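You operate a simulated robot arm through the tools that you are given. There is no shell and no other tool. Be economical: measure what you need, move in short steps, check, and stop when the job is done.

The job below is to be done with a simulated robot arm. You get a single attempt, and the scene is never put back.

Task
Seat the card terminal in its cradle, lock the latch and press the link button in.

Only the result counts: the job must be done as asked and must still hold three seconds after the hand-in. Knocking over, shifting, dropping, spilling or breaking anything else fails it.

Robot
A 6-joint arm with a two-finger parallel gripper, fixed in place. Base frame: the origin is at the foot of the arm, x ahead of it, y to its left, z up; the work surface is at about z = 0. Readings come in cm, rad, newtons and seconds.
With the tool pointing down near the work surface it reaches from about 12 to 50 cm from the base axis. Its first joint turns from -1.257 to 1.257 rad. Payload 0.65 kg.
The TCP is the grasp point between the finger pads, 2.5 cm short of the fingertips. In the tool frame z runs along the fingers and y along their closing line. Largest opening 7.6 cm; finger width 1.8, thickness 1; the body of the gripper, 3.6 by 7.8 cm, starts 4.5 cm behind the TCP.
Orientation is that of the tool frame in the base frame, as a unit quaternion [w, x, y, z]. With the fingers straight down and closing along the base's y, the tool's x points along the base's -x, its y along +y and its z along -z.

Tools
- The arm moves only by the tool nudge_tool. Its argument "rows" is text: rows parted by semicolons, each of 6 numbers parted by spaces: the shift along the tool's x, y, z in units of 50 mm (1.0 is 50 mm), then the turn, a rotation vector about the tool's x, y, z in units of 6 degrees (1.0 is 6 degrees). In form: dx dy dz ax ay az; .... A call has 1 to 12 rows; each row shifts and turns the commanded pose from where the row before left it, along the tool's axes as they then stand. "grip" is the closure in counts, from 0 (fully open) to 255 (shut), set as the call begins (left out, the last holds). A call with a number of a shift or a turn outside -1 to 1 is refused whole. Rows are played at 5 a second. More than 5 cm and 0.15 rad between two rows, or a gripper value outside its range, and nothing of the call is played. Where a pose cannot be reached the arm comes as near as it can. A force on the tool above 40 N (or 10 N above the force at the start of the call, whichever is more), or a blocked arm, ends the call early, and 0.2 s more pass. Each finger travels about 10.8 cm/s and halts on what it meets, pressing with about 27 N; the grip force reading is that of the motor and also rises with nothing between the fingers. The clock runs only during rows and for 0.2 s after the last one: add rows that do not move to give the fingers time. The reply holds the time, the measured pose of the TCP, the force on the tool along the base axes, the opening and the grip force, in the units named above and with some noise, with the torque about the TCP (base axes, N m) and any sound that the robot's microphone picked up, and new pictures: "show" is both (left out), scene, wrist or none.
- Cameras (640 x 400 px; columns grow to the right, rows downward): "scene" is fixed at [3.38, 25.61, 41.61]; the picture's right is [-0.93, -0.37, 0.00], its down [-0.17, 0.44, -0.88] and it looks along [0.33, -0.82, -0.47] (base axes); focal length 214 px, centre (320, 200). "wrist" rides on the gripper at [5.8, 1.1, -8.1] in the tool frame; the picture's right is [-0.18, 0.98, 0.00], its down [-0.75, -0.14, -0.64] and it looks along [-0.63, -0.12, 0.77] (tool axes); focal length 243 px, centre (320, 200). There is no depth. A picture from a camera that has moved, and an enlarged one, comes with that camera's place and axes in the base frame and with its lens.
- inspect(camera, box): a new picture of the part [left, top, right, bottom] of that camera's present view, enlarged. It takes no simulated time.
- job_done(): hands the job in; it is judged then, once.

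Work in short steps. Places have to be worked out from the pictures, the camera data and where the tool is seen: move nearer, look again, correct. Check each grasp and each placing, and mend what went wrong. You have 120 turns and 200 pictures in all, those below and enlarged ones among them. Open the gripper and draw the arm clear of the work before you hand the job in, unless the task says otherwise; then end with one line.

The tools are called after ">>>" as name(argument=value, ...) on one line, values as JSON. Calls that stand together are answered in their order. nudge_tool: Moves the arm, as the interface text tells. Its arguments: {"type":"object","properties":{"rows":{"type":"string"},"grip":{"type":"number"},"show":{"type":"string","enum":["both","scene","wrist","none"]}},"required":["rows"]} The other tools are called the same way: inspect (camera, box) takes an enlarged picture of a part of a camera's view; job_done () hands the job in.

At the start:

```text
clock: 0.0
ee_pos: [24.34, -2.94, 39.44]
ee_rot: [0.0, 0.0, 1.0, 0.0]
force: [0.1, -0.2, -0.1]
wrist_torque: [0.01, -0.02, 0.0]
grip_width: 7.59
grip_force: 0.1
```

scene: 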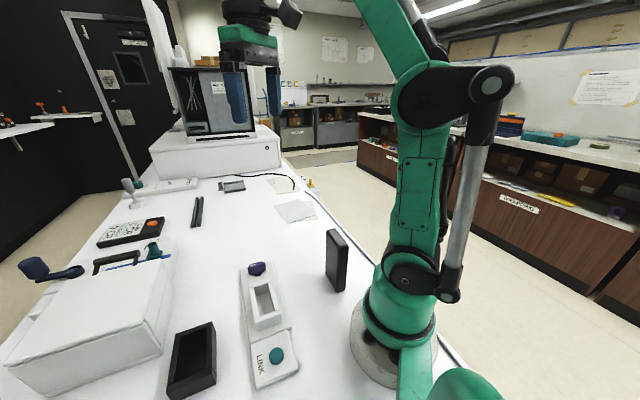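
wrist: 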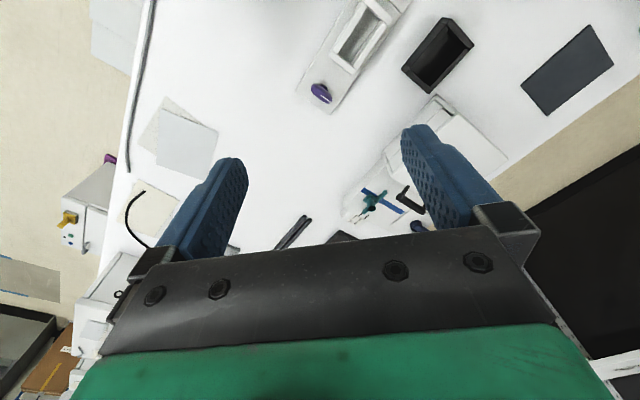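

I start with enlarged views of the cradle area to identify the parts.

>>> inspect(camera="scene", box=[150, 220, 390, 400])

>>> inspect(camera="wrist", box=[280, 0, 520, 150])

```text
2.22 times, centred on (270, 310) of scene
camera zoom: at [3.38, 25.61, 41.61], right [-0.93, -0.37, 0.0], down [-0.17, 0.44, -0.88], along [0.33, -0.82, -0.47], focal length 477 px, centre (431, -44)
```

zoom: 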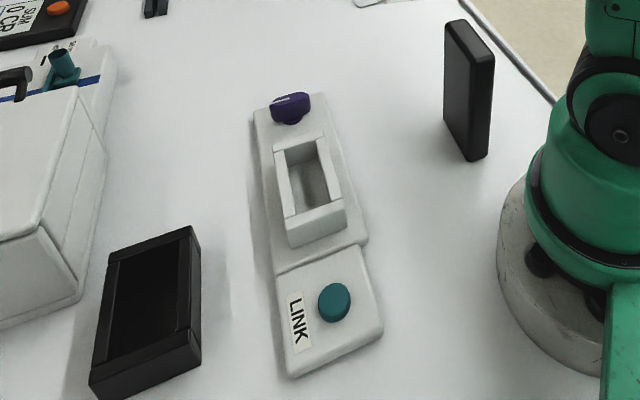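

```text
2.67 times, centred on (400, 75) of wrist
camera zoom: at [18.54, -1.75, 47.38], right [0.18, 0.98, 0.0], down [0.75, -0.14, 0.64], along [0.63, -0.12, -0.77], focal length 647 px, centre (107, 533)
```

zoom: 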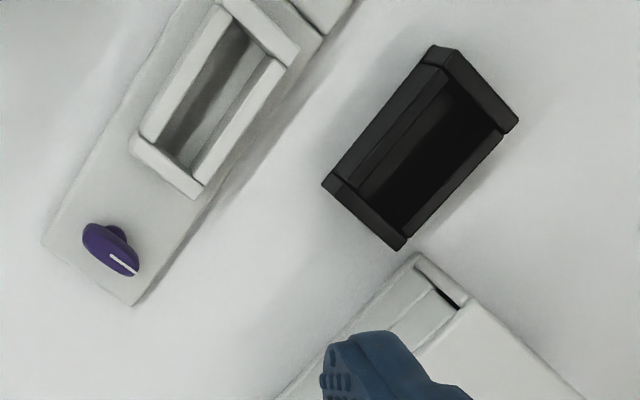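

The slab at about (13,-8) standing upright is the terminal; the pocket is near (24.5,3.5), knob (31,-3), button (17,11). I move over the slab for a closer look.

>>> nudge_tool(rows="0.42 -0.27 0.7 0 0 0;0.42 -0.27 0.7 0 0 0;0.42 -0.27 0.7 0 0 0;0 0 0 0 0 0")

```text
clock: 1.0
ee_pos: [17.99, -6.83, 28.91]
ee_rot: [0.0, -0.001, 1.0, 0.0]
force: [-0.3, -0.3, -0.5]
wrist_torque: [0.01, -0.01, -0.03]
grip_width: 7.58
grip_force: 0.1
camera wrist: at [12.17, -5.81, 36.81], right [0.18, 0.98, 0.0], down [0.75, -0.14, 0.64], along [0.63, -0.12, -0.77], focal length 243 px, centre (320, 200)
```

scene: 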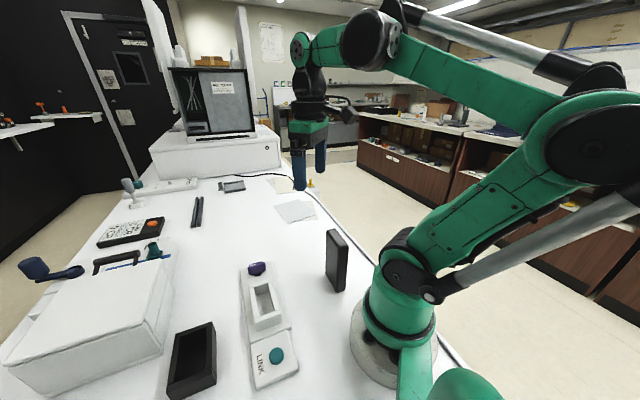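
wrist: 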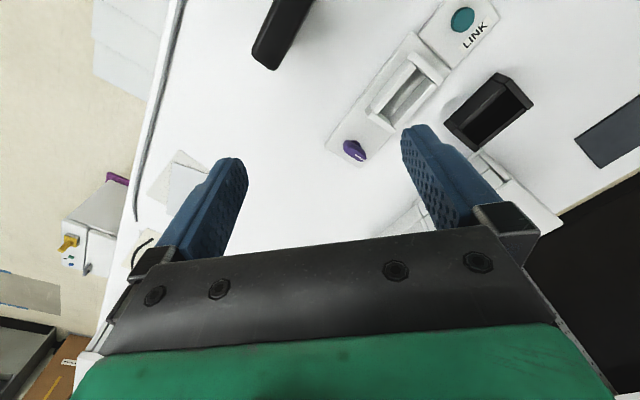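

The wrist view now shows slab and cradle; enlarge both.

>>> inspect(camera="wrist", box=[230, 0, 350, 75])

>>> inspect(camera="wrist", box=[310, 0, 550, 180])

```text
5.33 times, centred on (290, 38) of wrist
camera zoom: at [12.17, -5.81, 36.81], right [0.18, 0.98, 0.0], down [0.75, -0.14, 0.64], along [0.63, -0.12, -0.77], focal length 1294 px, centre (480, 1067)
```

zoom: 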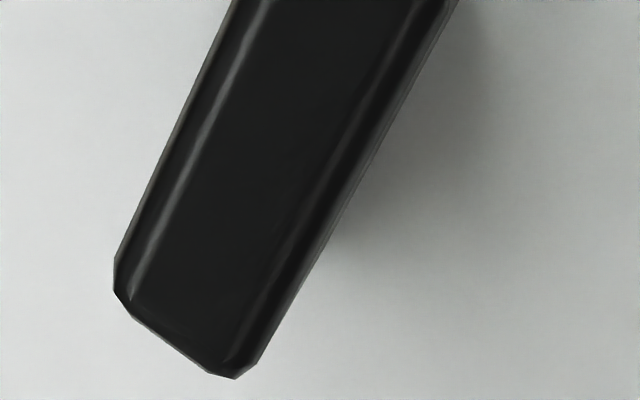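

```text
2.22 times, centred on (430, 90) of wrist
camera zoom: at [12.17, -5.81, 36.81], right [0.18, 0.98, 0.0], down [0.75, -0.14, 0.64], along [0.63, -0.12, -0.77], focal length 539 px, centre (76, 444)
```

zoom: 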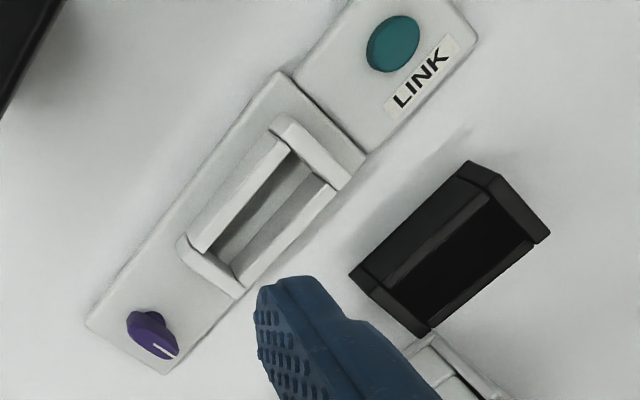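

Get a tight view of the slab and the cradle from the scene camera.

>>> inspect(camera="scene", box=[290, 220, 386, 300])

>>> inspect(camera="scene", box=[210, 255, 338, 335])

```text
5.00 times, centred on (338, 260) of scene
camera zoom: at [3.38, 25.61, 41.61], right [-0.93, -0.37, 0.0], down [-0.17, 0.44, -0.88], along [0.33, -0.82, -0.47], focal length 1072 px, centre (230, -100)
```

zoom: 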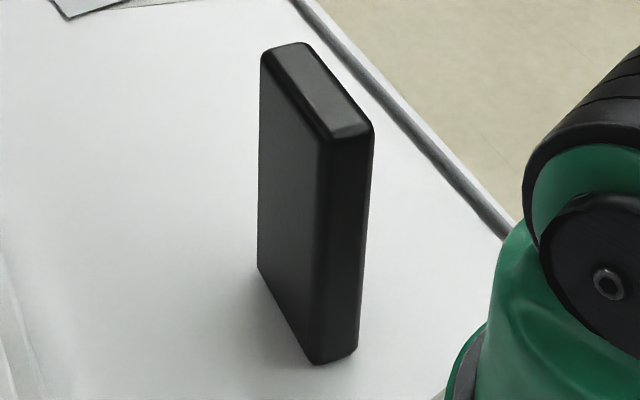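

```text
5.00 times, centred on (274, 295) of scene
camera zoom: at [3.38, 25.61, 41.61], right [-0.93, -0.37, 0.0], down [-0.17, 0.44, -0.88], along [0.33, -0.82, -0.47], focal length 1072 px, centre (550, -275)
```

zoom: 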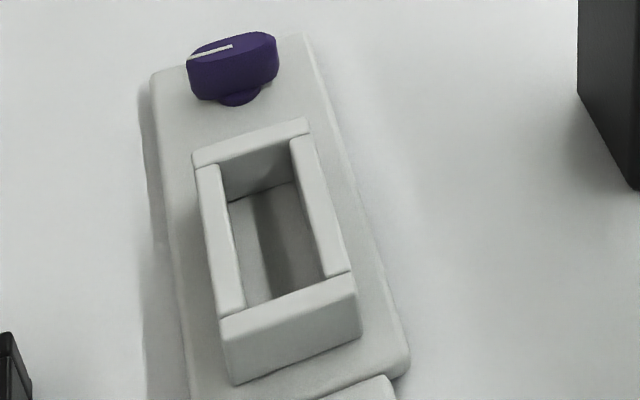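

Slab: footprint about 6 x 2.2 cm, height 13, centre (13.8,-9.5), long axis at 135°. I turn the tool 45° so it closes across the thickness and hover above.

>>> nudge_tool(rows="0 0 0 0 0 1;0 0 0 0 0 1;0 0 0 0 0 1;0 0 0 0 0 1;0 0 0 0 0 1;0 0 0 0 0 1;0 0 0 0 0 1;0 0 0 0 0 0.5;0.073 -0.322 0.593 0 0 0;0.073 -0.322 0.593 0 0 0;0.073 -0.322 0.593 0 0 0;0 0 0 0 0 0")

```text
clock: 3.6
ee_pos: [13.86, -9.55, 20.1]
ee_rot: [0.0, 0.382, 0.924, 0.0]
force: [-0.3, -0.3, 0.6]
wrist_torque: [-0.01, -0.03, 0.02]
grip_width: 7.63
grip_force: 0.0
camera wrist: at [10.48, -4.66, 27.97], right [0.82, 0.57, 0.0], down [0.43, -0.63, 0.64], along [0.36, -0.53, -0.77], focal length 243 px, centre (320, 200)
```

scene: 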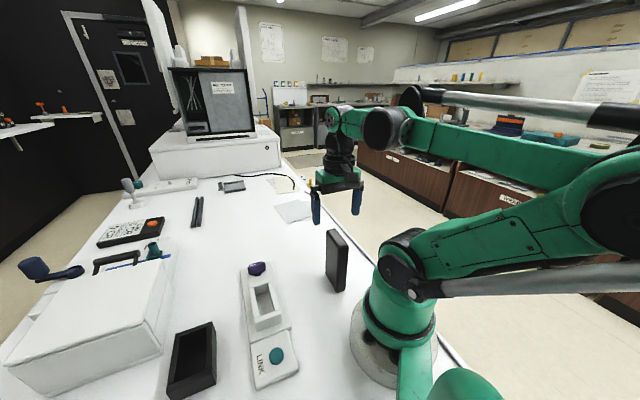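
wrist: 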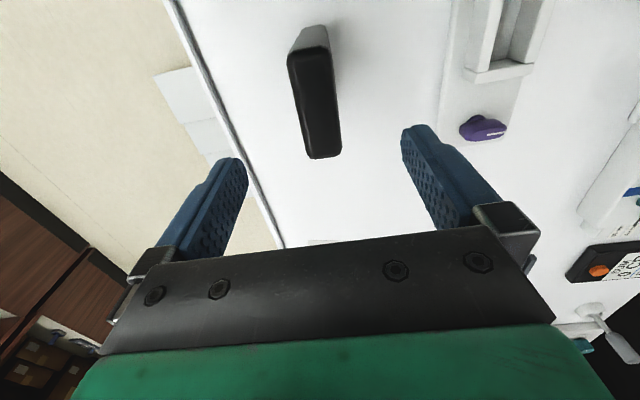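

Check alignment of slab with the tool in an enlarged wrist view.

>>> inspect(camera="wrist", box=[240, 15, 400, 165])

>>> inspect(camera="wrist", box=[420, 0, 560, 150])

```text
2.67 times, centred on (320, 90) of wrist
camera zoom: at [10.48, -4.66, 27.97], right [0.82, 0.57, 0.0], down [0.43, -0.63, 0.64], along [0.36, -0.53, -0.77], focal length 647 px, centre (320, 493)
```

zoom: 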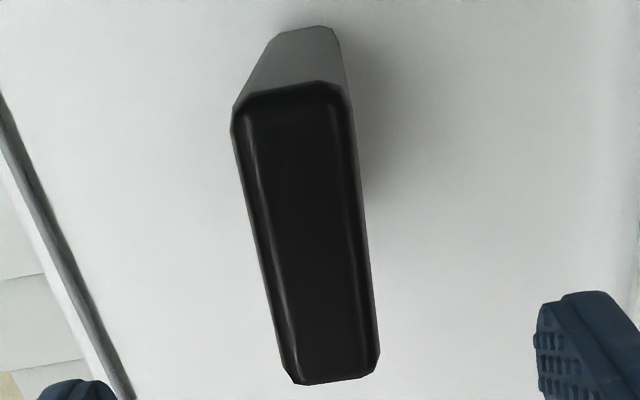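

```text
2.67 times, centred on (490, 75) of wrist
camera zoom: at [10.48, -4.66, 27.97], right [0.82, 0.57, 0.0], down [0.43, -0.63, 0.64], along [0.36, -0.53, -0.77], focal length 647 px, centre (-133, 533)
```

zoom: 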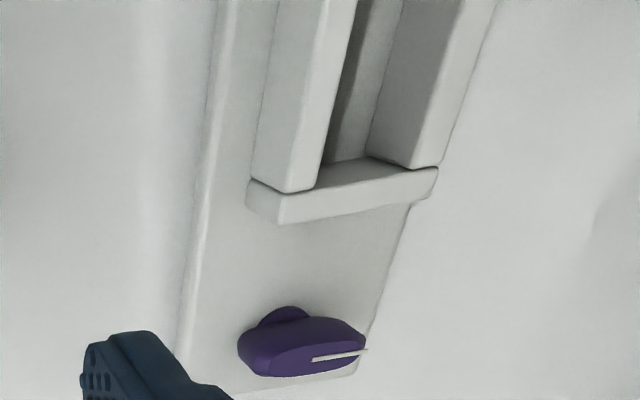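

Slab is at 134° and centred nearly under the tool. I apply the small correction and descend to z ≈ 9.6 with the fingers open.

>>> nudge_tool(rows="0.07 -0.015 0.3 0 0 0.2;0 0 0.6 0 0 0;0 0 0.6 0 0 0;0 0 0.6 0 0 0;0 0 0 0 0 0")

```text
clock: 4.8
ee_pos: [13.52, -9.26, 9.73]
ee_rot: [0.0, 0.393, 0.92, -0.001]
force: [0.2, 0.3, 0.1]
wrist_torque: [-0.01, 0.0, -0.02]
grip_width: 7.61
grip_force: 0.2
camera wrist: at [10.39, -4.39, 17.5], right [0.84, 0.55, 0.0], down [0.42, -0.64, 0.64], along [0.35, -0.54, -0.77], focal length 243 px, centre (320, 200)
```

scene: 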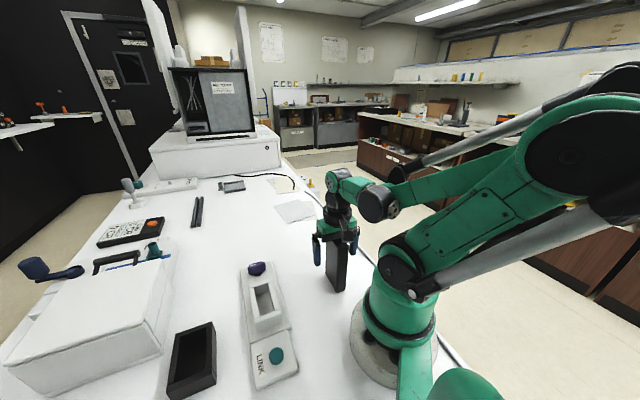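
wrist: 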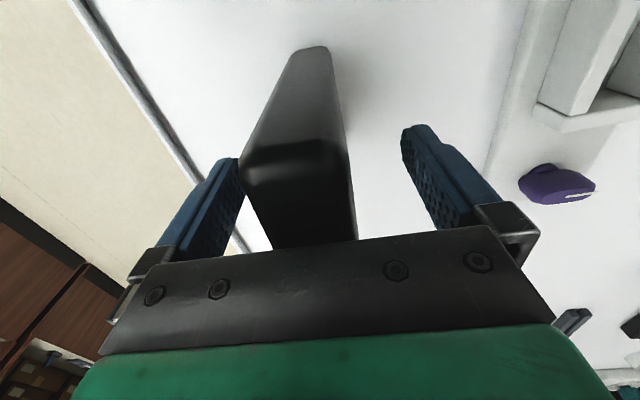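

Slab is between the fingers; close the gripper.

>>> nudge_tool(rows="0 0 0 0 0 0;0 0 0 0 0 0;0 0 0 0 0 0;0 0 0 0 0 0", grip=255)

```text
clock: 5.8
ee_pos: [13.66, -9.3, 9.52]
ee_rot: [0.0, 0.392, 0.92, 0.0]
force: [1.1, -0.3, 0.4]
wrist_torque: [0.01, -0.01, -0.02]
grip_width: 2.57
grip_force: 26.9
camera wrist: at [10.39, -4.39, 17.51], right [0.84, 0.55, 0.0], down [0.42, -0.64, 0.64], along [0.35, -0.54, -0.77], focal length 243 px, centre (320, 200)
```

scene: 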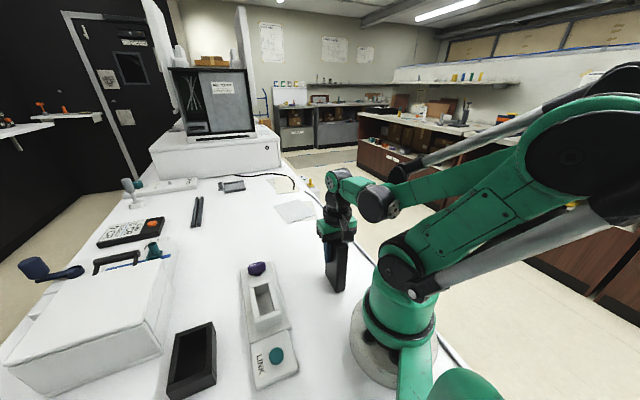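
wrist: 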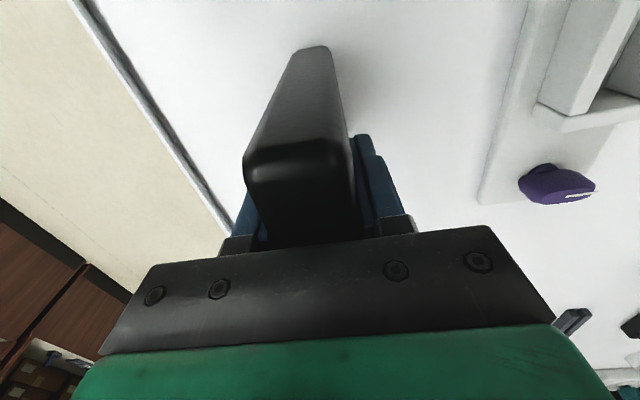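

Grasp firm (2.57 cm). Lift straight up by 9 cm.

>>> nudge_tool(rows="0 0 -0.3 0 0 0;0 0 -0.5 0 0 0;0 0 -0.5 0 0 0;0 0 -0.5 0 0 0;0 0 0 0 0 0")

```text
clock: 7.0
ee_pos: [13.62, -9.49, 18.65]
ee_rot: [-0.001, 0.392, 0.92, 0.0]
force: [0.2, 0.0, -2.7]
wrist_torque: [0.02, 0.0, -0.01]
grip_width: 2.59
grip_force: 26.8
camera wrist: at [10.37, -4.46, 26.54], right [0.84, 0.55, 0.0], down [0.42, -0.64, 0.64], along [0.35, -0.54, -0.77], focal length 243 px, centre (320, 200)
```

scene: 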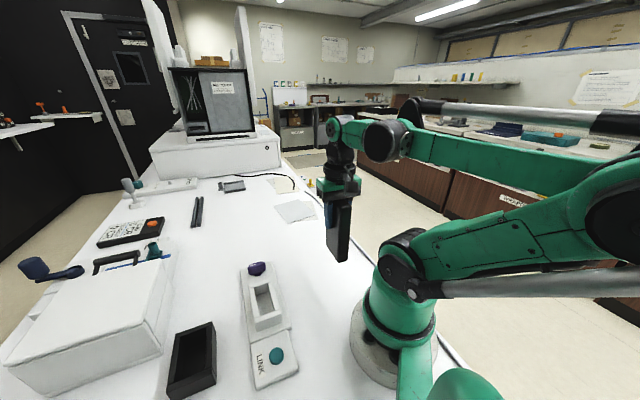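
wrist: 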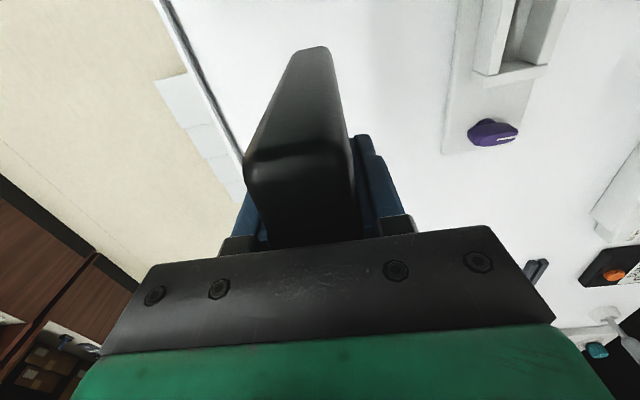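

The terminal is held well. I bring it part-way toward the cradle, keeping it high, to get a good view of the pocket beside the held slab.

>>> nudge_tool(rows="0.25 0.475 -0.1 0 0 0;0.25 0.475 -0.1 0 0 0;0.25 0.475 -0.1 0 0 0;0.25 0.475 -0.1 0 0 0;0 0 0 0 0 0;0 0 0 0 0 0", show="wrist")

>>> inspect(camera="wrist", box=[380, 0, 540, 150])

```text
clock: 8.4
ee_pos: [16.84, 0.83, 20.64]
ee_rot: [0.0, 0.392, 0.92, 0.0]
force: [-0.1, 0.3, -2.6]
wrist_torque: [0.02, 0.03, -0.02]
grip_width: 2.58
grip_force: 26.9
camera wrist: at [13.69, 5.74, 28.48], right [0.84, 0.55, 0.0], down [0.42, -0.64, 0.64], along [0.35, -0.54, -0.77], focal length 243 px, centre (320, 200)
```

wrist: 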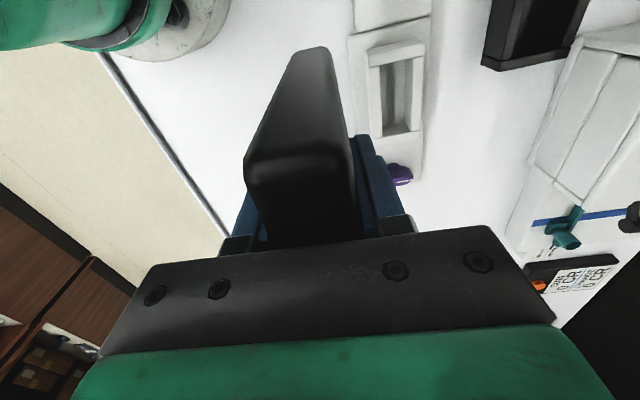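

```text
2.67 times, centred on (460, 75) of wrist
camera zoom: at [13.69, 5.74, 28.48], right [0.84, 0.55, 0.0], down [0.42, -0.64, 0.64], along [0.35, -0.54, -0.77], focal length 647 px, centre (-53, 533)
```

zoom: 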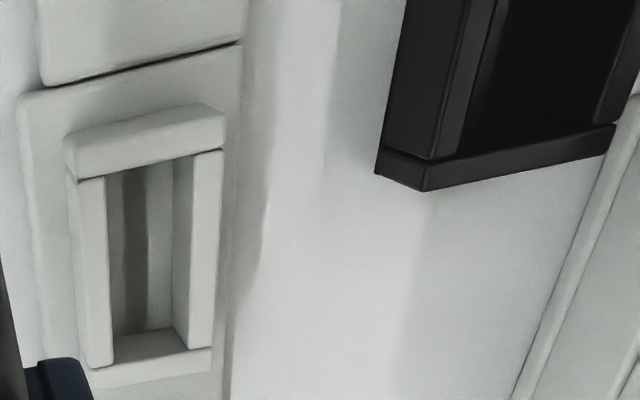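

Pocket opening ≈2.9 x 6.9 cm, rim z≈4, centre ≈(24.3,3.4), axis 135°. I move the terminal above it and lower to just above the rim, then check.

>>> nudge_tool(rows="0 0 0 0 0 -0.2;-0.25 0.473 0 0 0 0;-0.25 0.473 0 0 0 0;-0.25 0.473 0 0 0 0;0 0 0.5 0 0 0;0 0 0.5 0 0 0;0 0 0 0 0 0;0 0 0 0 0 0")

>>> inspect(camera="scene", box=[200, 225, 328, 335])

>>> inspect(camera="wrist", box=[240, 0, 400, 100])

```text
clock: 10.2
ee_pos: [24.65, 3.12, 15.6]
ee_rot: [0.0, 0.382, 0.924, 0.0]
force: [-0.1, -0.2, -2.5]
wrist_torque: [-0.01, -0.01, -0.02]
grip_width: 2.58
grip_force: 27.2
camera wrist: at [21.27, 8.01, 23.5], right [0.82, 0.57, 0.0], down [0.43, -0.63, 0.64], along [0.36, -0.53, -0.77], focal length 243 px, centre (320, 200)
```

scene: 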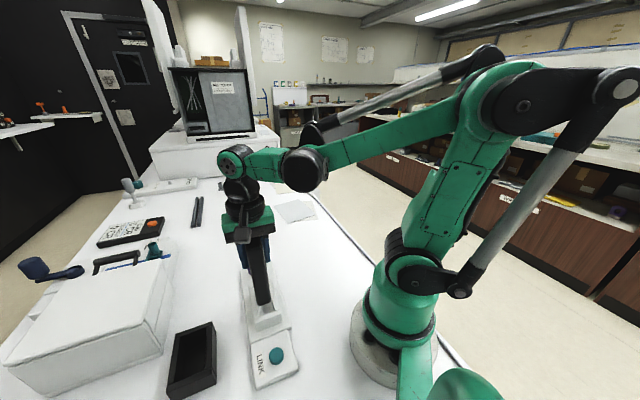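
wrist: 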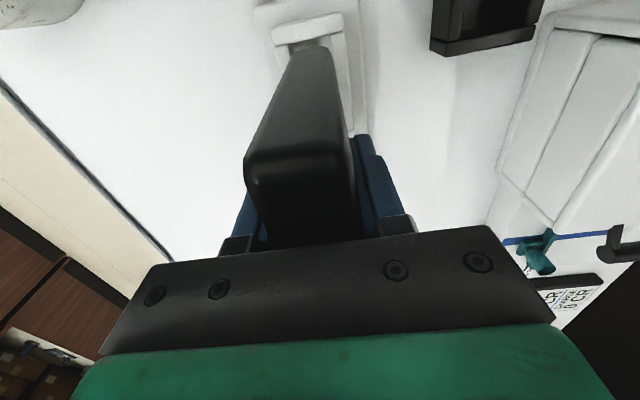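

```text
3.64 times, centred on (264, 280) of scene
camera zoom: at [3.38, 25.61, 41.61], right [-0.93, -0.37, 0.0], down [-0.17, 0.44, -0.88], along [0.33, -0.82, -0.47], focal length 780 px, centre (524, -91)
```

zoom: 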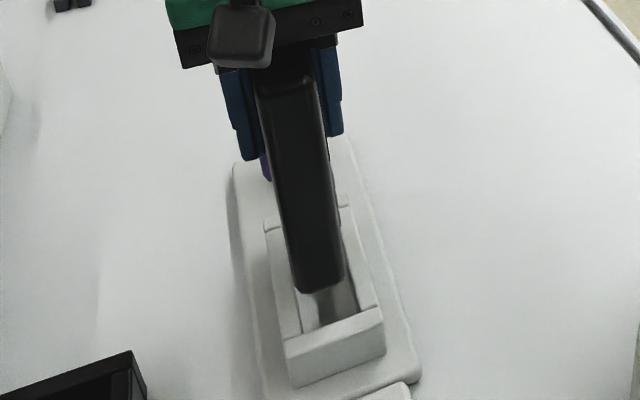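

```text
4.00 times, centred on (320, 50) of wrist
camera zoom: at [21.27, 8.01, 23.5], right [0.82, 0.57, 0.0], down [0.43, -0.63, 0.64], along [0.36, -0.53, -0.77], focal length 970 px, centre (320, 800)
```

zoom: 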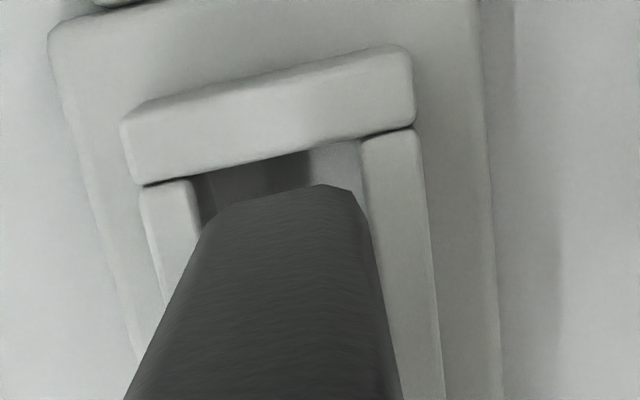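

In tool coordinates the slab end is at x 3.3, centred y≈0.05; pocket end wall at x 3.78, centred y≈-0.04. I shift +0.2 in x and −0.08 in y and lower until the tip just enters.

>>> nudge_tool(rows="0.042 -0.016 0 0 0 0;0 0 0.2 0 0 0;0 0 0.15 0 0 0;0 0 0.1 0 0 0;0 0 0.1 0 0 0;0 0 0 0 0 0")

>>> inspect(camera="scene", box=[200, 225, 328, 335])

>>> inspect(camera="wrist", box=[240, 0, 400, 100])

```text
clock: 11.6
ee_pos: [24.68, 3.18, 12.86]
ee_rot: [0.0, 0.383, 0.924, 0.0]
force: [-0.5, -0.8, 7.4]
wrist_torque: [0.21, 0.24, 0.02]
grip_width: 2.58
grip_force: 27.1
stopped in row 6: the force on the tool passed its limit at 41 N (the readings are from after the stop); the commanded pose is now the measured one
camera wrist: at [21.19, 8.15, 20.81], right [0.83, 0.56, 0.0], down [0.43, -0.63, 0.64], along [0.36, -0.53, -0.77], focal length 243 px, centre (320, 200)
```

scene: 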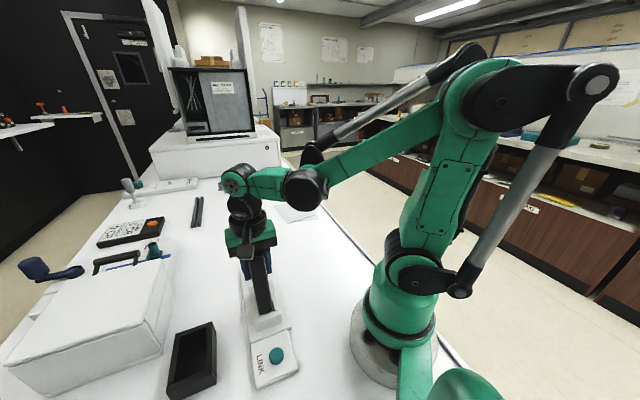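
wrist: 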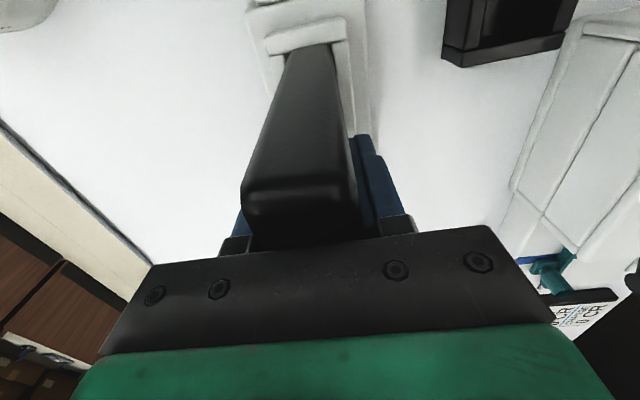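

```text
3.64 times, centred on (264, 280) of scene
camera zoom: at [3.38, 25.61, 41.61], right [-0.93, -0.37, 0.0], down [-0.17, 0.44, -0.88], along [0.33, -0.82, -0.47], focal length 780 px, centre (524, -91)
```

zoom: 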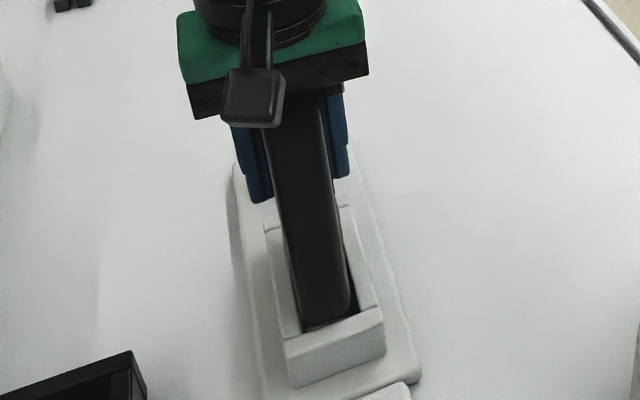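

```text
4.00 times, centred on (320, 50) of wrist
camera zoom: at [21.19, 8.15, 20.81], right [0.83, 0.56, 0.0], down [0.43, -0.63, 0.64], along [0.36, -0.53, -0.77], focal length 970 px, centre (320, 800)
```

zoom: 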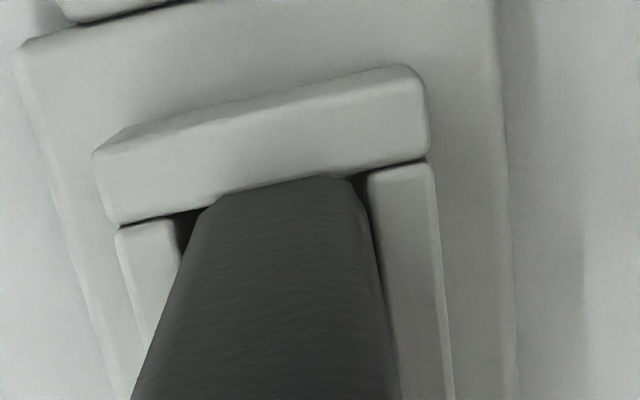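

Contact torque points to the button-end side of the slab touching the bar. I raise slightly, shift 0.25 cm away from that end and lower again gently.

>>> nudge_tool(rows="0 0 -0.1 0 0 0;-0.05 0 0 0 0 0;0 0 0.06 0 0 0;0 0 0.06 0 0 0;0 0 0.06 0 0 0;0 0 0.06 0 0 0;0 0 0 0 0 0", show="none")

>>> inspect(camera="wrist", box=[240, 0, 400, 100])

```text
clock: 13.2
ee_pos: [24.77, 3.07, 12.14]
ee_rot: [0.0, 0.382, 0.924, 0.0]
force: [0.7, 0.1, -3.6]
wrist_torque: [0.0, -0.01, 0.0]
grip_width: 2.56
grip_force: 26.8
```

```text
4.00 times, centred on (320, 50) of wrist
camera zoom: at [21.36, 7.97, 20.11], right [0.82, 0.57, 0.0], down [0.43, -0.63, 0.64], along [0.36, -0.53, -0.77], focal length 970 px, centre (320, 800)
```

zoom: 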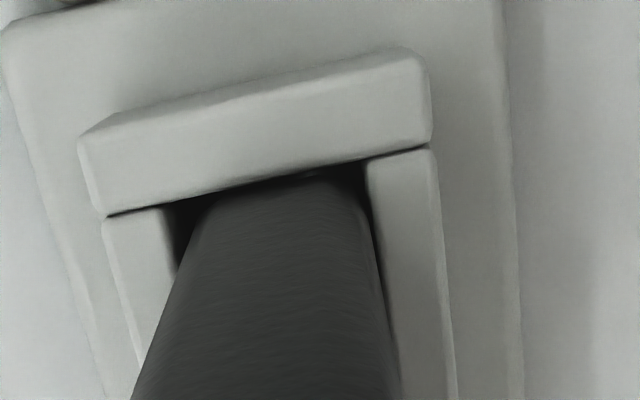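

It slipped in freely (z 12.14, no contact). Continue down gently toward the floor.

>>> nudge_tool(rows="0 0 0.04 0 0 0;0 0 0.04 0 0 0;0 0 0.04 0 0 0;0 0 0.04 0 0 0;0 0 0 0 0 0", show="none")

```text
clock: 14.4
ee_pos: [24.69, 3.01, 11.41]
ee_rot: [0.0, 0.382, 0.924, 0.0]
force: [-0.6, -0.2, -2.6]
wrist_torque: [-0.02, 0.02, 0.0]
grip_width: 2.58
grip_force: 27.1
```

Still free; keep going slowly.

>>> nudge_tool(rows="0 0 0.03 0 0 0;0 0 0.03 0 0 0;0 0 0.03 0 0 0;0 0 0.03 0 0 0;0 0 0 0 0 0", show="none")

```text
clock: 15.6
ee_pos: [24.69, 3.09, 10.8]
ee_rot: [0.0, 0.382, 0.924, 0.0]
force: [-0.1, 0.9, -2.6]
wrist_torque: [0.03, 0.01, -0.02]
grip_width: 2.57
grip_force: 27.1
```

>>> nudge_tool(rows="0 0 0.03 0 0 0;0 0 0.03 0 0 0;0 0 0.03 0 0 0;0 0 0.03 0 0 0;0 0 0 0 0 0", show="both")

```text
clock: 16.6
ee_pos: [24.75, 3.07, 10.37]
ee_rot: [-0.001, 0.383, 0.924, -0.001]
force: [-3.0, 2.8, 17.0]
wrist_torque: [-0.13, -0.17, -0.05]
grip_width: 2.61
grip_force: 27.2
stopped in row 4: the force on the tool passed its limit at 53 N (the readings are from after the stop); the commanded pose is now the measured one
camera wrist: at [21.38, 8.0, 18.26], right [0.82, 0.57, 0.0], down [0.43, -0.63, 0.64], along [0.36, -0.53, -0.77], focal length 243 px, centre (320, 200)
```

scene: 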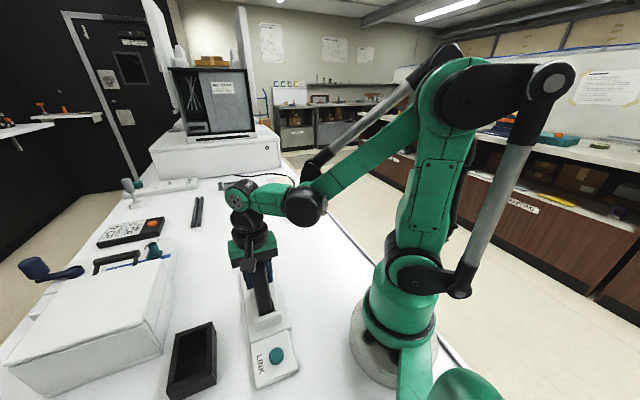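
wrist: 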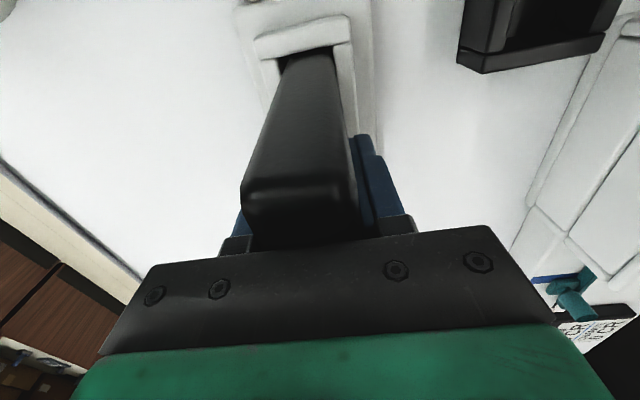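

Firm contact at z 10.37 (bottom ≈0.8, plausibly the pocket floor). I release the terminal and look.

>>> nudge_tool(rows="0 0 0 0 0 0;0 0 0 0 0 0;0 0 0 0 0 0;0 0 0 0 0 0", grip=0, show="none")

>>> inspect(camera="wrist", box=[200, 0, 440, 150])

>>> inspect(camera="scene", box=[200, 225, 328, 335])

```text
clock: 17.6
ee_pos: [24.64, 3.07, 10.39]
ee_rot: [-0.003, 0.383, 0.924, 0.0]
force: [-2.7, 1.8, 16.3]
wrist_torque: [0.11, 0.06, -0.03]
grip_width: 7.6
grip_force: 0.0
```

```text
2.67 times, centred on (320, 75) of wrist
camera zoom: at [21.37, 7.99, 18.25], right [0.82, 0.57, 0.0], down [0.43, -0.63, 0.64], along [0.36, -0.53, -0.77], focal length 647 px, centre (320, 533)
```

zoom: 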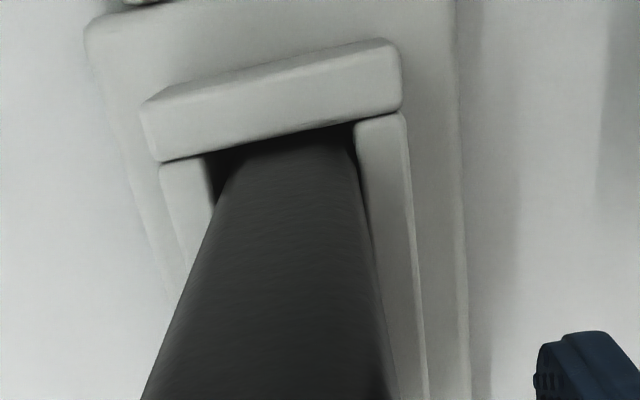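

```text
3.64 times, centred on (264, 280) of scene
camera zoom: at [3.37, 25.61, 41.61], right [-0.93, -0.37, 0.0], down [-0.17, 0.44, -0.88], along [0.33, -0.82, -0.47], focal length 780 px, centre (524, -91)
```

zoom: 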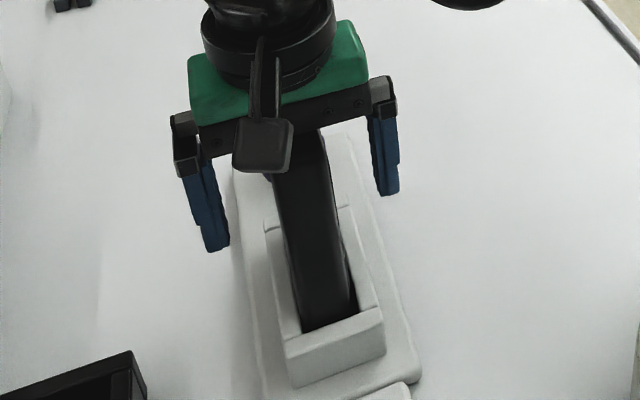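

Residual 16 N suggests the palm is touching the slab's top. I raise the tool straight up and view the result.

>>> nudge_tool(rows="0 0 -0.1 0 0 0;0 0 -0.5 0 0 0;0 0 -0.7 0 0 0;0 0 -0.8 0 0 0;0 0 -0.4 0 0 0;0 0 0 0 0 0")

>>> inspect(camera="wrist", box=[200, 0, 440, 150])

>>> inspect(camera="scene", box=[200, 225, 328, 335])

```text
clock: 18.9
ee_pos: [24.76, 3.01, 22.9]
ee_rot: [-0.001, 0.383, 0.924, 0.0]
force: [-0.3, 0.2, -0.6]
wrist_torque: [-0.02, 0.03, -0.01]
grip_width: 7.61
grip_force: 0.0
camera wrist: at [21.39, 7.96, 30.79], right [0.82, 0.57, 0.0], down [0.43, -0.63, 0.64], along [0.36, -0.53, -0.77], focal length 243 px, centre (320, 200)
```

scene: 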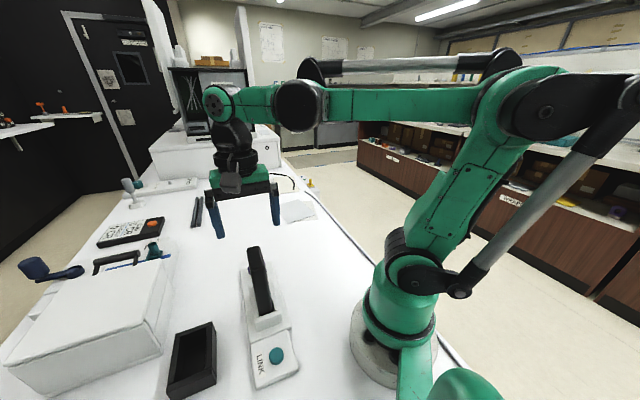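
wrist: 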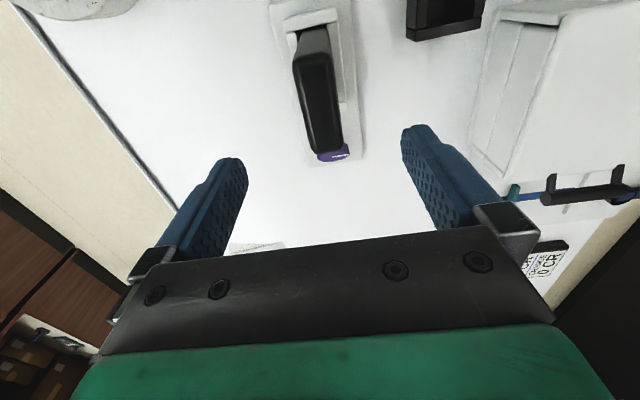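

```text
2.67 times, centred on (320, 75) of wrist
camera zoom: at [21.39, 7.96, 30.79], right [0.82, 0.57, 0.0], down [0.43, -0.63, 0.64], along [0.36, -0.53, -0.77], focal length 647 px, centre (320, 533)
```

zoom: 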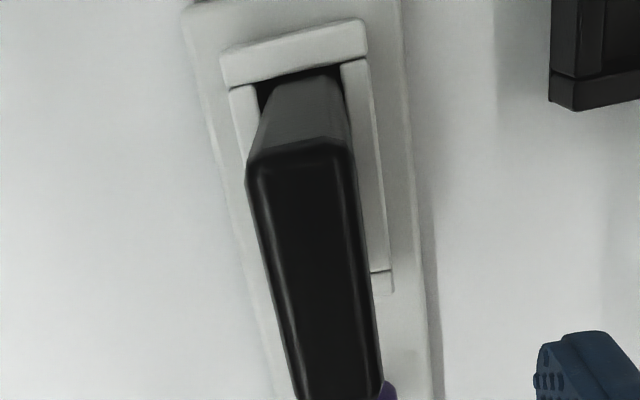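

```text
3.64 times, centred on (264, 280) of scene
camera zoom: at [3.38, 25.61, 41.61], right [-0.93, -0.37, 0.0], down [-0.17, 0.44, -0.88], along [0.33, -0.82, -0.47], focal length 780 px, centre (524, -91)
```

zoom: 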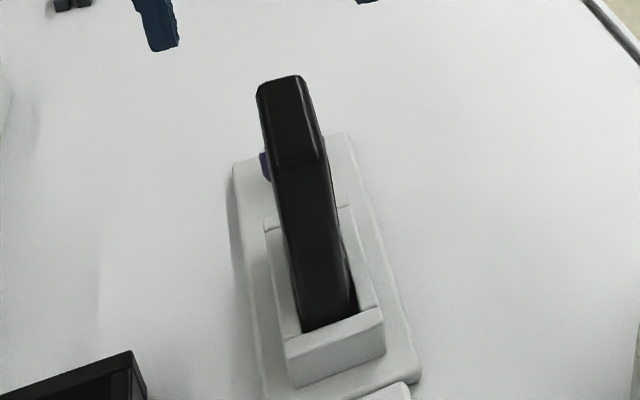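

The terminal stands upright, centred in the pocket, on its floor. Now I need a clear look at the purple latch knob; I shift sideways at height.

>>> nudge_tool(rows="-0.4 0.6 0 0 0 0;-0.4 0.6 0 0 0 0;-0.2 0.2 0.2 0 0 0;0 0 0 0 0 0", show="wrist")

>>> inspect(camera="wrist", box=[230, 0, 350, 150])

```text
clock: 19.9
ee_pos: [33.22, 4.58, 21.76]
ee_rot: [-0.001, 0.382, 0.924, -0.001]
force: [0.2, 0.6, 1.0]
wrist_torque: [0.01, 0.03, -0.01]
grip_width: 7.61
grip_force: 0.1
camera wrist: at [29.88, 9.45, 29.68], right [0.82, 0.57, 0.0], down [0.43, -0.63, 0.64], along [0.36, -0.53, -0.77], focal length 243 px, centre (320, 200)
```

wrist: 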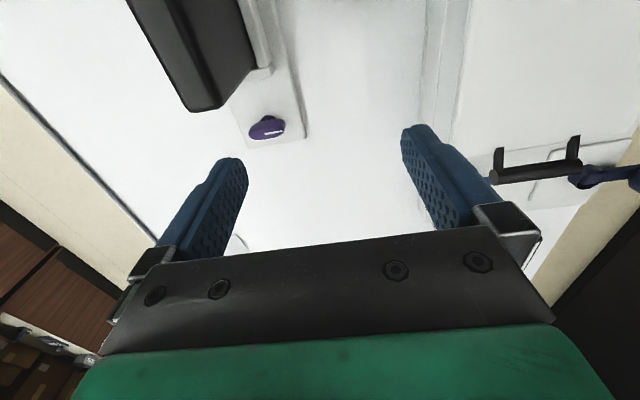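

```text
2.67 times, centred on (290, 75) of wrist
camera zoom: at [29.88, 9.45, 29.68], right [0.82, 0.57, 0.0], down [0.43, -0.63, 0.64], along [0.36, -0.53, -0.77], focal length 647 px, centre (400, 533)
```

zoom: 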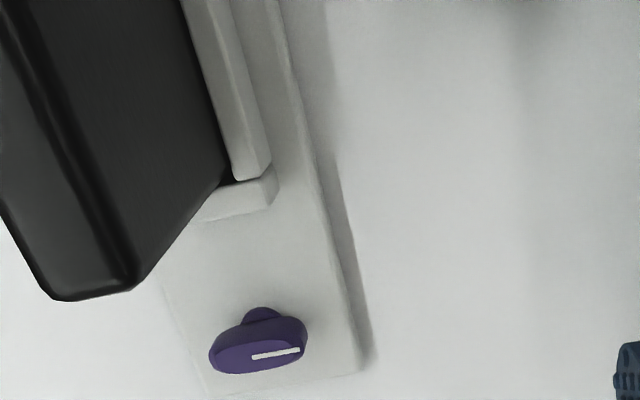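

Knob top ≈(31.45,-3.3,4.6), wing across the cradle (≈48°), mark pointing outward (+,+). I turn the tool −90° about its z (camera away from the terminal), partly closing, so that it will straddle the wing's narrow side.

>>> nudge_tool(rows="0 0 0 0 0 -1;0 0 0 0 0 -1;0 0 0 0 0 -1;0 0 0 0 0 -1;0 0 0 0 0 -1;0 0 0 0 0 -1;0 0 0 0 0 -1;0 0 0 0 0 -1;0 0 0 0 0 -1;0 0 0 0 0 -1;0 0 0 0 0 -1;0 0 0 0 0 -1", grip=120, show="none")

>>> nudge_tool(rows="0 0 0 0 0 -1;0 0 0 0 0 -1;0 0 0 0 0 -1;0.5 -0.35 0 0 0 0;0.5 -0.35 0 0 0 0;0.364 -0.164 0 0 0 0;0 0 0.6 0 0 0;0 0 0.6 0 0 0;0 0 0 0 0 0")

```text
clock: 22.6
ee_pos: [33.19, 4.45, 21.71]
ee_rot: [0.0, -0.234, 0.972, 0.0]
force: [0.0, -0.3, 0.8]
wrist_torque: [-0.02, -0.03, 0.02]
grip_width: 4.05
grip_force: 0.1
```

```text
clock: 24.6
ee_pos: [31.47, -3.23, 15.88]
ee_rot: [-0.001, -0.383, 0.924, 0.001]
force: [0.2, 0.0, -0.6]
wrist_torque: [0.02, -0.01, 0.01]
grip_width: 4.01
grip_force: 0.1
camera wrist: at [26.63, -6.64, 23.74], right [-0.57, 0.82, 0.0], down [0.63, 0.43, 0.64], along [0.53, 0.36, -0.77], focal length 243 px, centre (320, 200)
```

scene: 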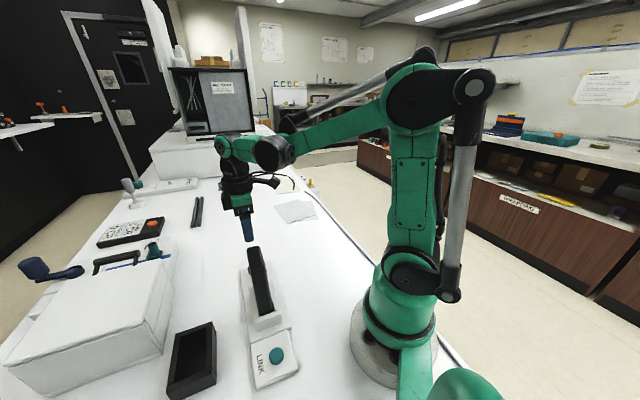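
wrist: 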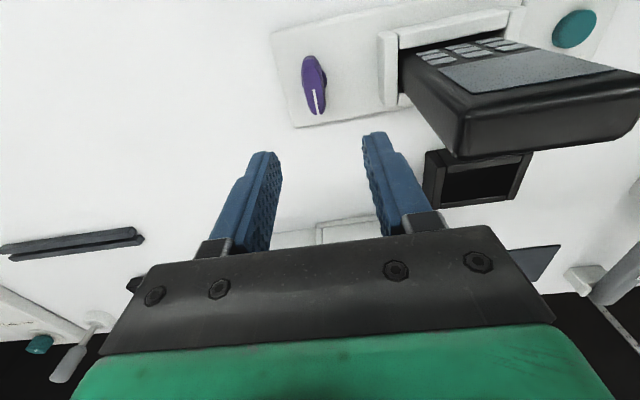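

The terminal's screen/keypad face is visible, upright. Enlarge the knob to refine its place.

>>> inspect(camera="wrist", box=[250, 20, 410, 140])

```text
3.33 times, centred on (330, 80) of wrist
camera zoom: at [26.63, -6.64, 23.74], right [-0.57, 0.82, 0.0], down [0.63, 0.43, 0.64], along [0.53, 0.36, -0.77], focal length 809 px, centre (287, 600)
```

zoom: 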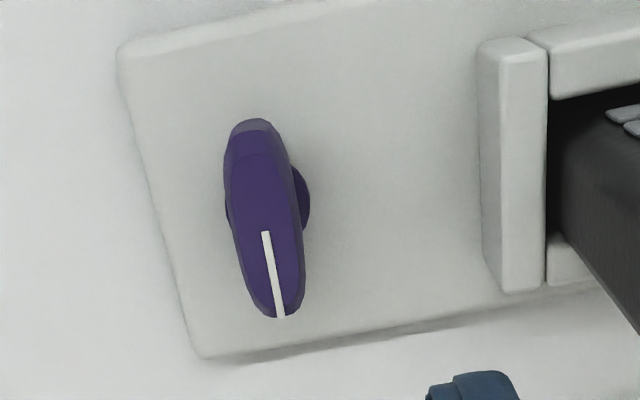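

Knob centre is at tool (≈+0.45,−0.25), wing aligned with tool x, ~1.4 wide, 3.6 long. Shift and descend to z≈5.3.

>>> nudge_tool(rows="0.09 -0.05 0.3 0 0 0;0 0 0.6 0 0 0;0 0 0.6 0 0 0;0 0 0.4 0 0 0;0 0 0.2 0 0 0;0 0 0 0 0 0")

>>> inspect(camera="scene", box=[200, 205, 328, 315])

```text
clock: 25.9
ee_pos: [31.3, -3.82, 5.29]
ee_rot: [-0.001, -0.383, 0.924, 0.001]
force: [-0.3, -0.2, 0.2]
wrist_torque: [0.02, 0.01, 0.05]
grip_width: 4.01
grip_force: 0.1
camera wrist: at [26.42, -7.17, 13.25], right [-0.57, 0.82, 0.0], down [0.63, 0.43, 0.64], along [0.53, 0.36, -0.77], focal length 243 px, centre (320, 200)
```

scene: 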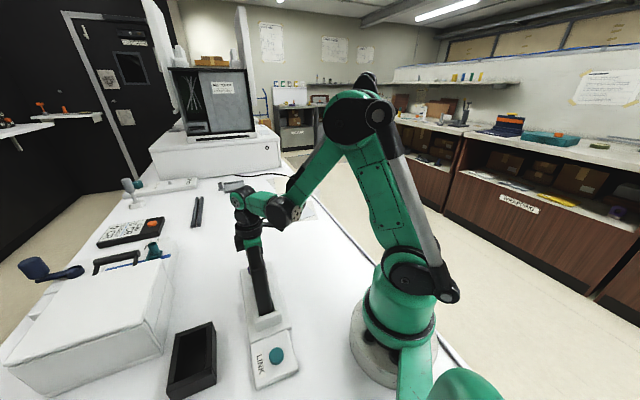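
wrist: 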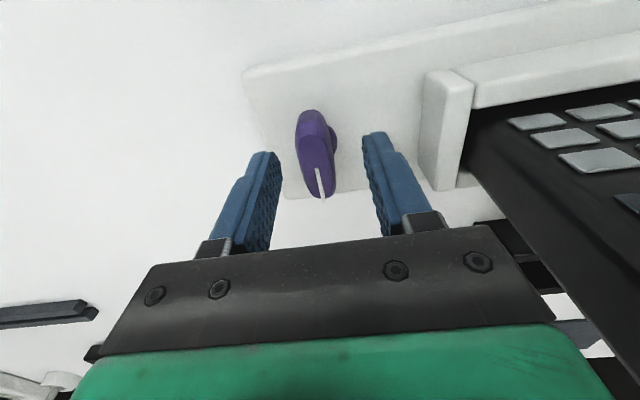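

```text
3.64 times, centred on (264, 260) of scene
camera zoom: at [3.38, 25.61, 41.61], right [-0.93, -0.37, 0.0], down [-0.17, 0.44, -0.88], along [0.33, -0.82, -0.47], focal length 780 px, centre (524, -18)
```

zoom: 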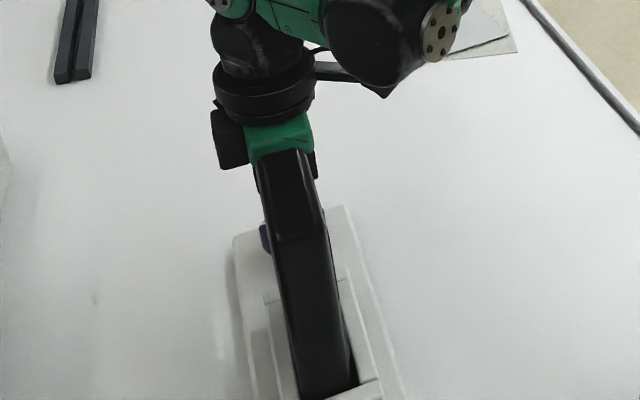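

Fingers straddle the wing; centre estimated ≈0.25 further along tool x. I shift by that and close.

>>> nudge_tool(rows="0.05 0 0 0 0 0;0 0 0 0 0 0", show="none")

>>> nudge_tool(rows="0 0 0 0 0 0;0 0 0 0 0 0;0 0 0 0 0 0", grip=255, show="wrist")

```text
clock: 26.6
ee_pos: [31.08, -4.06, 5.43]
ee_rot: [-0.001, -0.383, 0.924, 0.001]
force: [-0.6, -0.2, -0.4]
wrist_torque: [0.02, -0.03, 0.0]
grip_width: 4.03
grip_force: 0.0
```

```text
clock: 27.4
ee_pos: [31.16, -4.08, 5.34]
ee_rot: [0.0, -0.382, 0.924, -0.001]
force: [24.8, -23.5, -10.7]
wrist_torque: [-0.46, -0.15, -0.05]
grip_width: 1.57
grip_force: 35.0
camera wrist: at [26.31, -7.44, 13.26], right [-0.56, 0.83, 0.0], down [0.63, 0.43, 0.64], along [0.53, 0.36, -0.77], focal length 243 px, centre (320, 200)
```

wrist: 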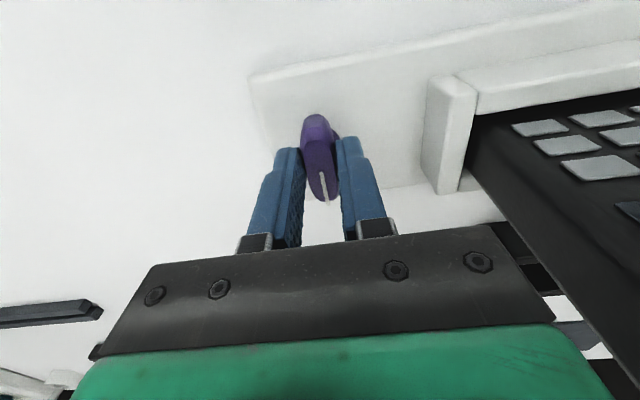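

Gripping pushes the tool 34 N along −y_t, so the knob sits a bit to −y. I ease that way.

>>> nudge_tool(rows="0 -0.02 0 0 0 0;0 0 0 0 0 0", show="none")

```text
clock: 27.9
ee_pos: [31.21, -4.12, 5.38]
ee_rot: [-0.001, -0.383, 0.924, 0.0]
force: [12.3, -22.8, 20.3]
wrist_torque: [0.05, -0.79, -0.05]
grip_width: 1.59
grip_force: 35.0
```

>>> nudge_tool(rows="0 -0.025 0 0 0 0;0 0 0 0 0 0", show="none")

```text
clock: 28.6
ee_pos: [31.16, -4.15, 5.34]
ee_rot: [-0.001, -0.383, 0.924, 0.001]
force: [-3.5, -6.2, 27.1]
wrist_torque: [-0.34, 0.07, 0.02]
grip_width: 1.6
grip_force: 35.0
```

>>> nudge_tool(rows="0 0 -0.02 0 0 0;0 0 0 0 0 0", show="none")

```text
clock: 29.1
ee_pos: [31.24, -4.12, 5.28]
ee_rot: [-0.002, -0.383, 0.924, 0.002]
force: [-10.7, 1.6, -29.3]
wrist_torque: [-0.05, 0.15, 0.0]
grip_width: 1.58
grip_force: 35.0
```

Very stiff contact; I go back half that to balance.

>>> nudge_tool(rows="0 0 0.01 0 0 0;0 0 0 0 0 0", show="none")

```text
clock: 29.8
ee_pos: [31.23, -4.15, 5.35]
ee_rot: [-0.002, -0.384, 0.923, 0.002]
force: [-25.0, 10.2, 20.3]
wrist_torque: [0.55, 0.09, 0.06]
grip_width: 1.58
grip_force: 35.1
```

I loosen slightly (≈2 cm opening) to use the fingers as a wrench, then try turning counter-clockwise seen from above by 18°, watching forces.

>>> nudge_tool(rows="0 0 0 0 0 0;0 0 0 0 0 0;0 0 0 0 0 -1;0 0 0 0 0 -1;0 0 0 0 0 -1;0 0 0 0 0 0", grip=188, show="wrist")

```text
clock: 31.1
ee_pos: [31.19, -4.09, 5.41]
ee_rot: [-0.001, -0.523, 0.852, 0.0]
force: [-1.3, 1.5, 0.2]
wrist_torque: [0.02, -0.01, -0.06]
grip_width: 2.19
grip_force: 0.8
camera wrist: at [27.65, -8.87, 13.27], right [-0.79, 0.61, 0.0], down [0.47, 0.61, 0.64], along [0.39, 0.51, -0.77], focal length 243 px, centre (320, 200)
```

wrist: 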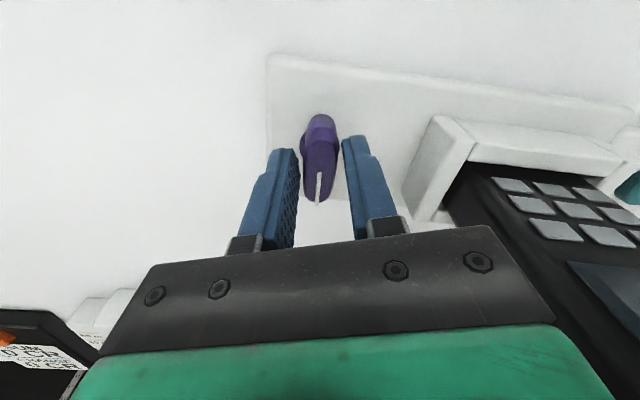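

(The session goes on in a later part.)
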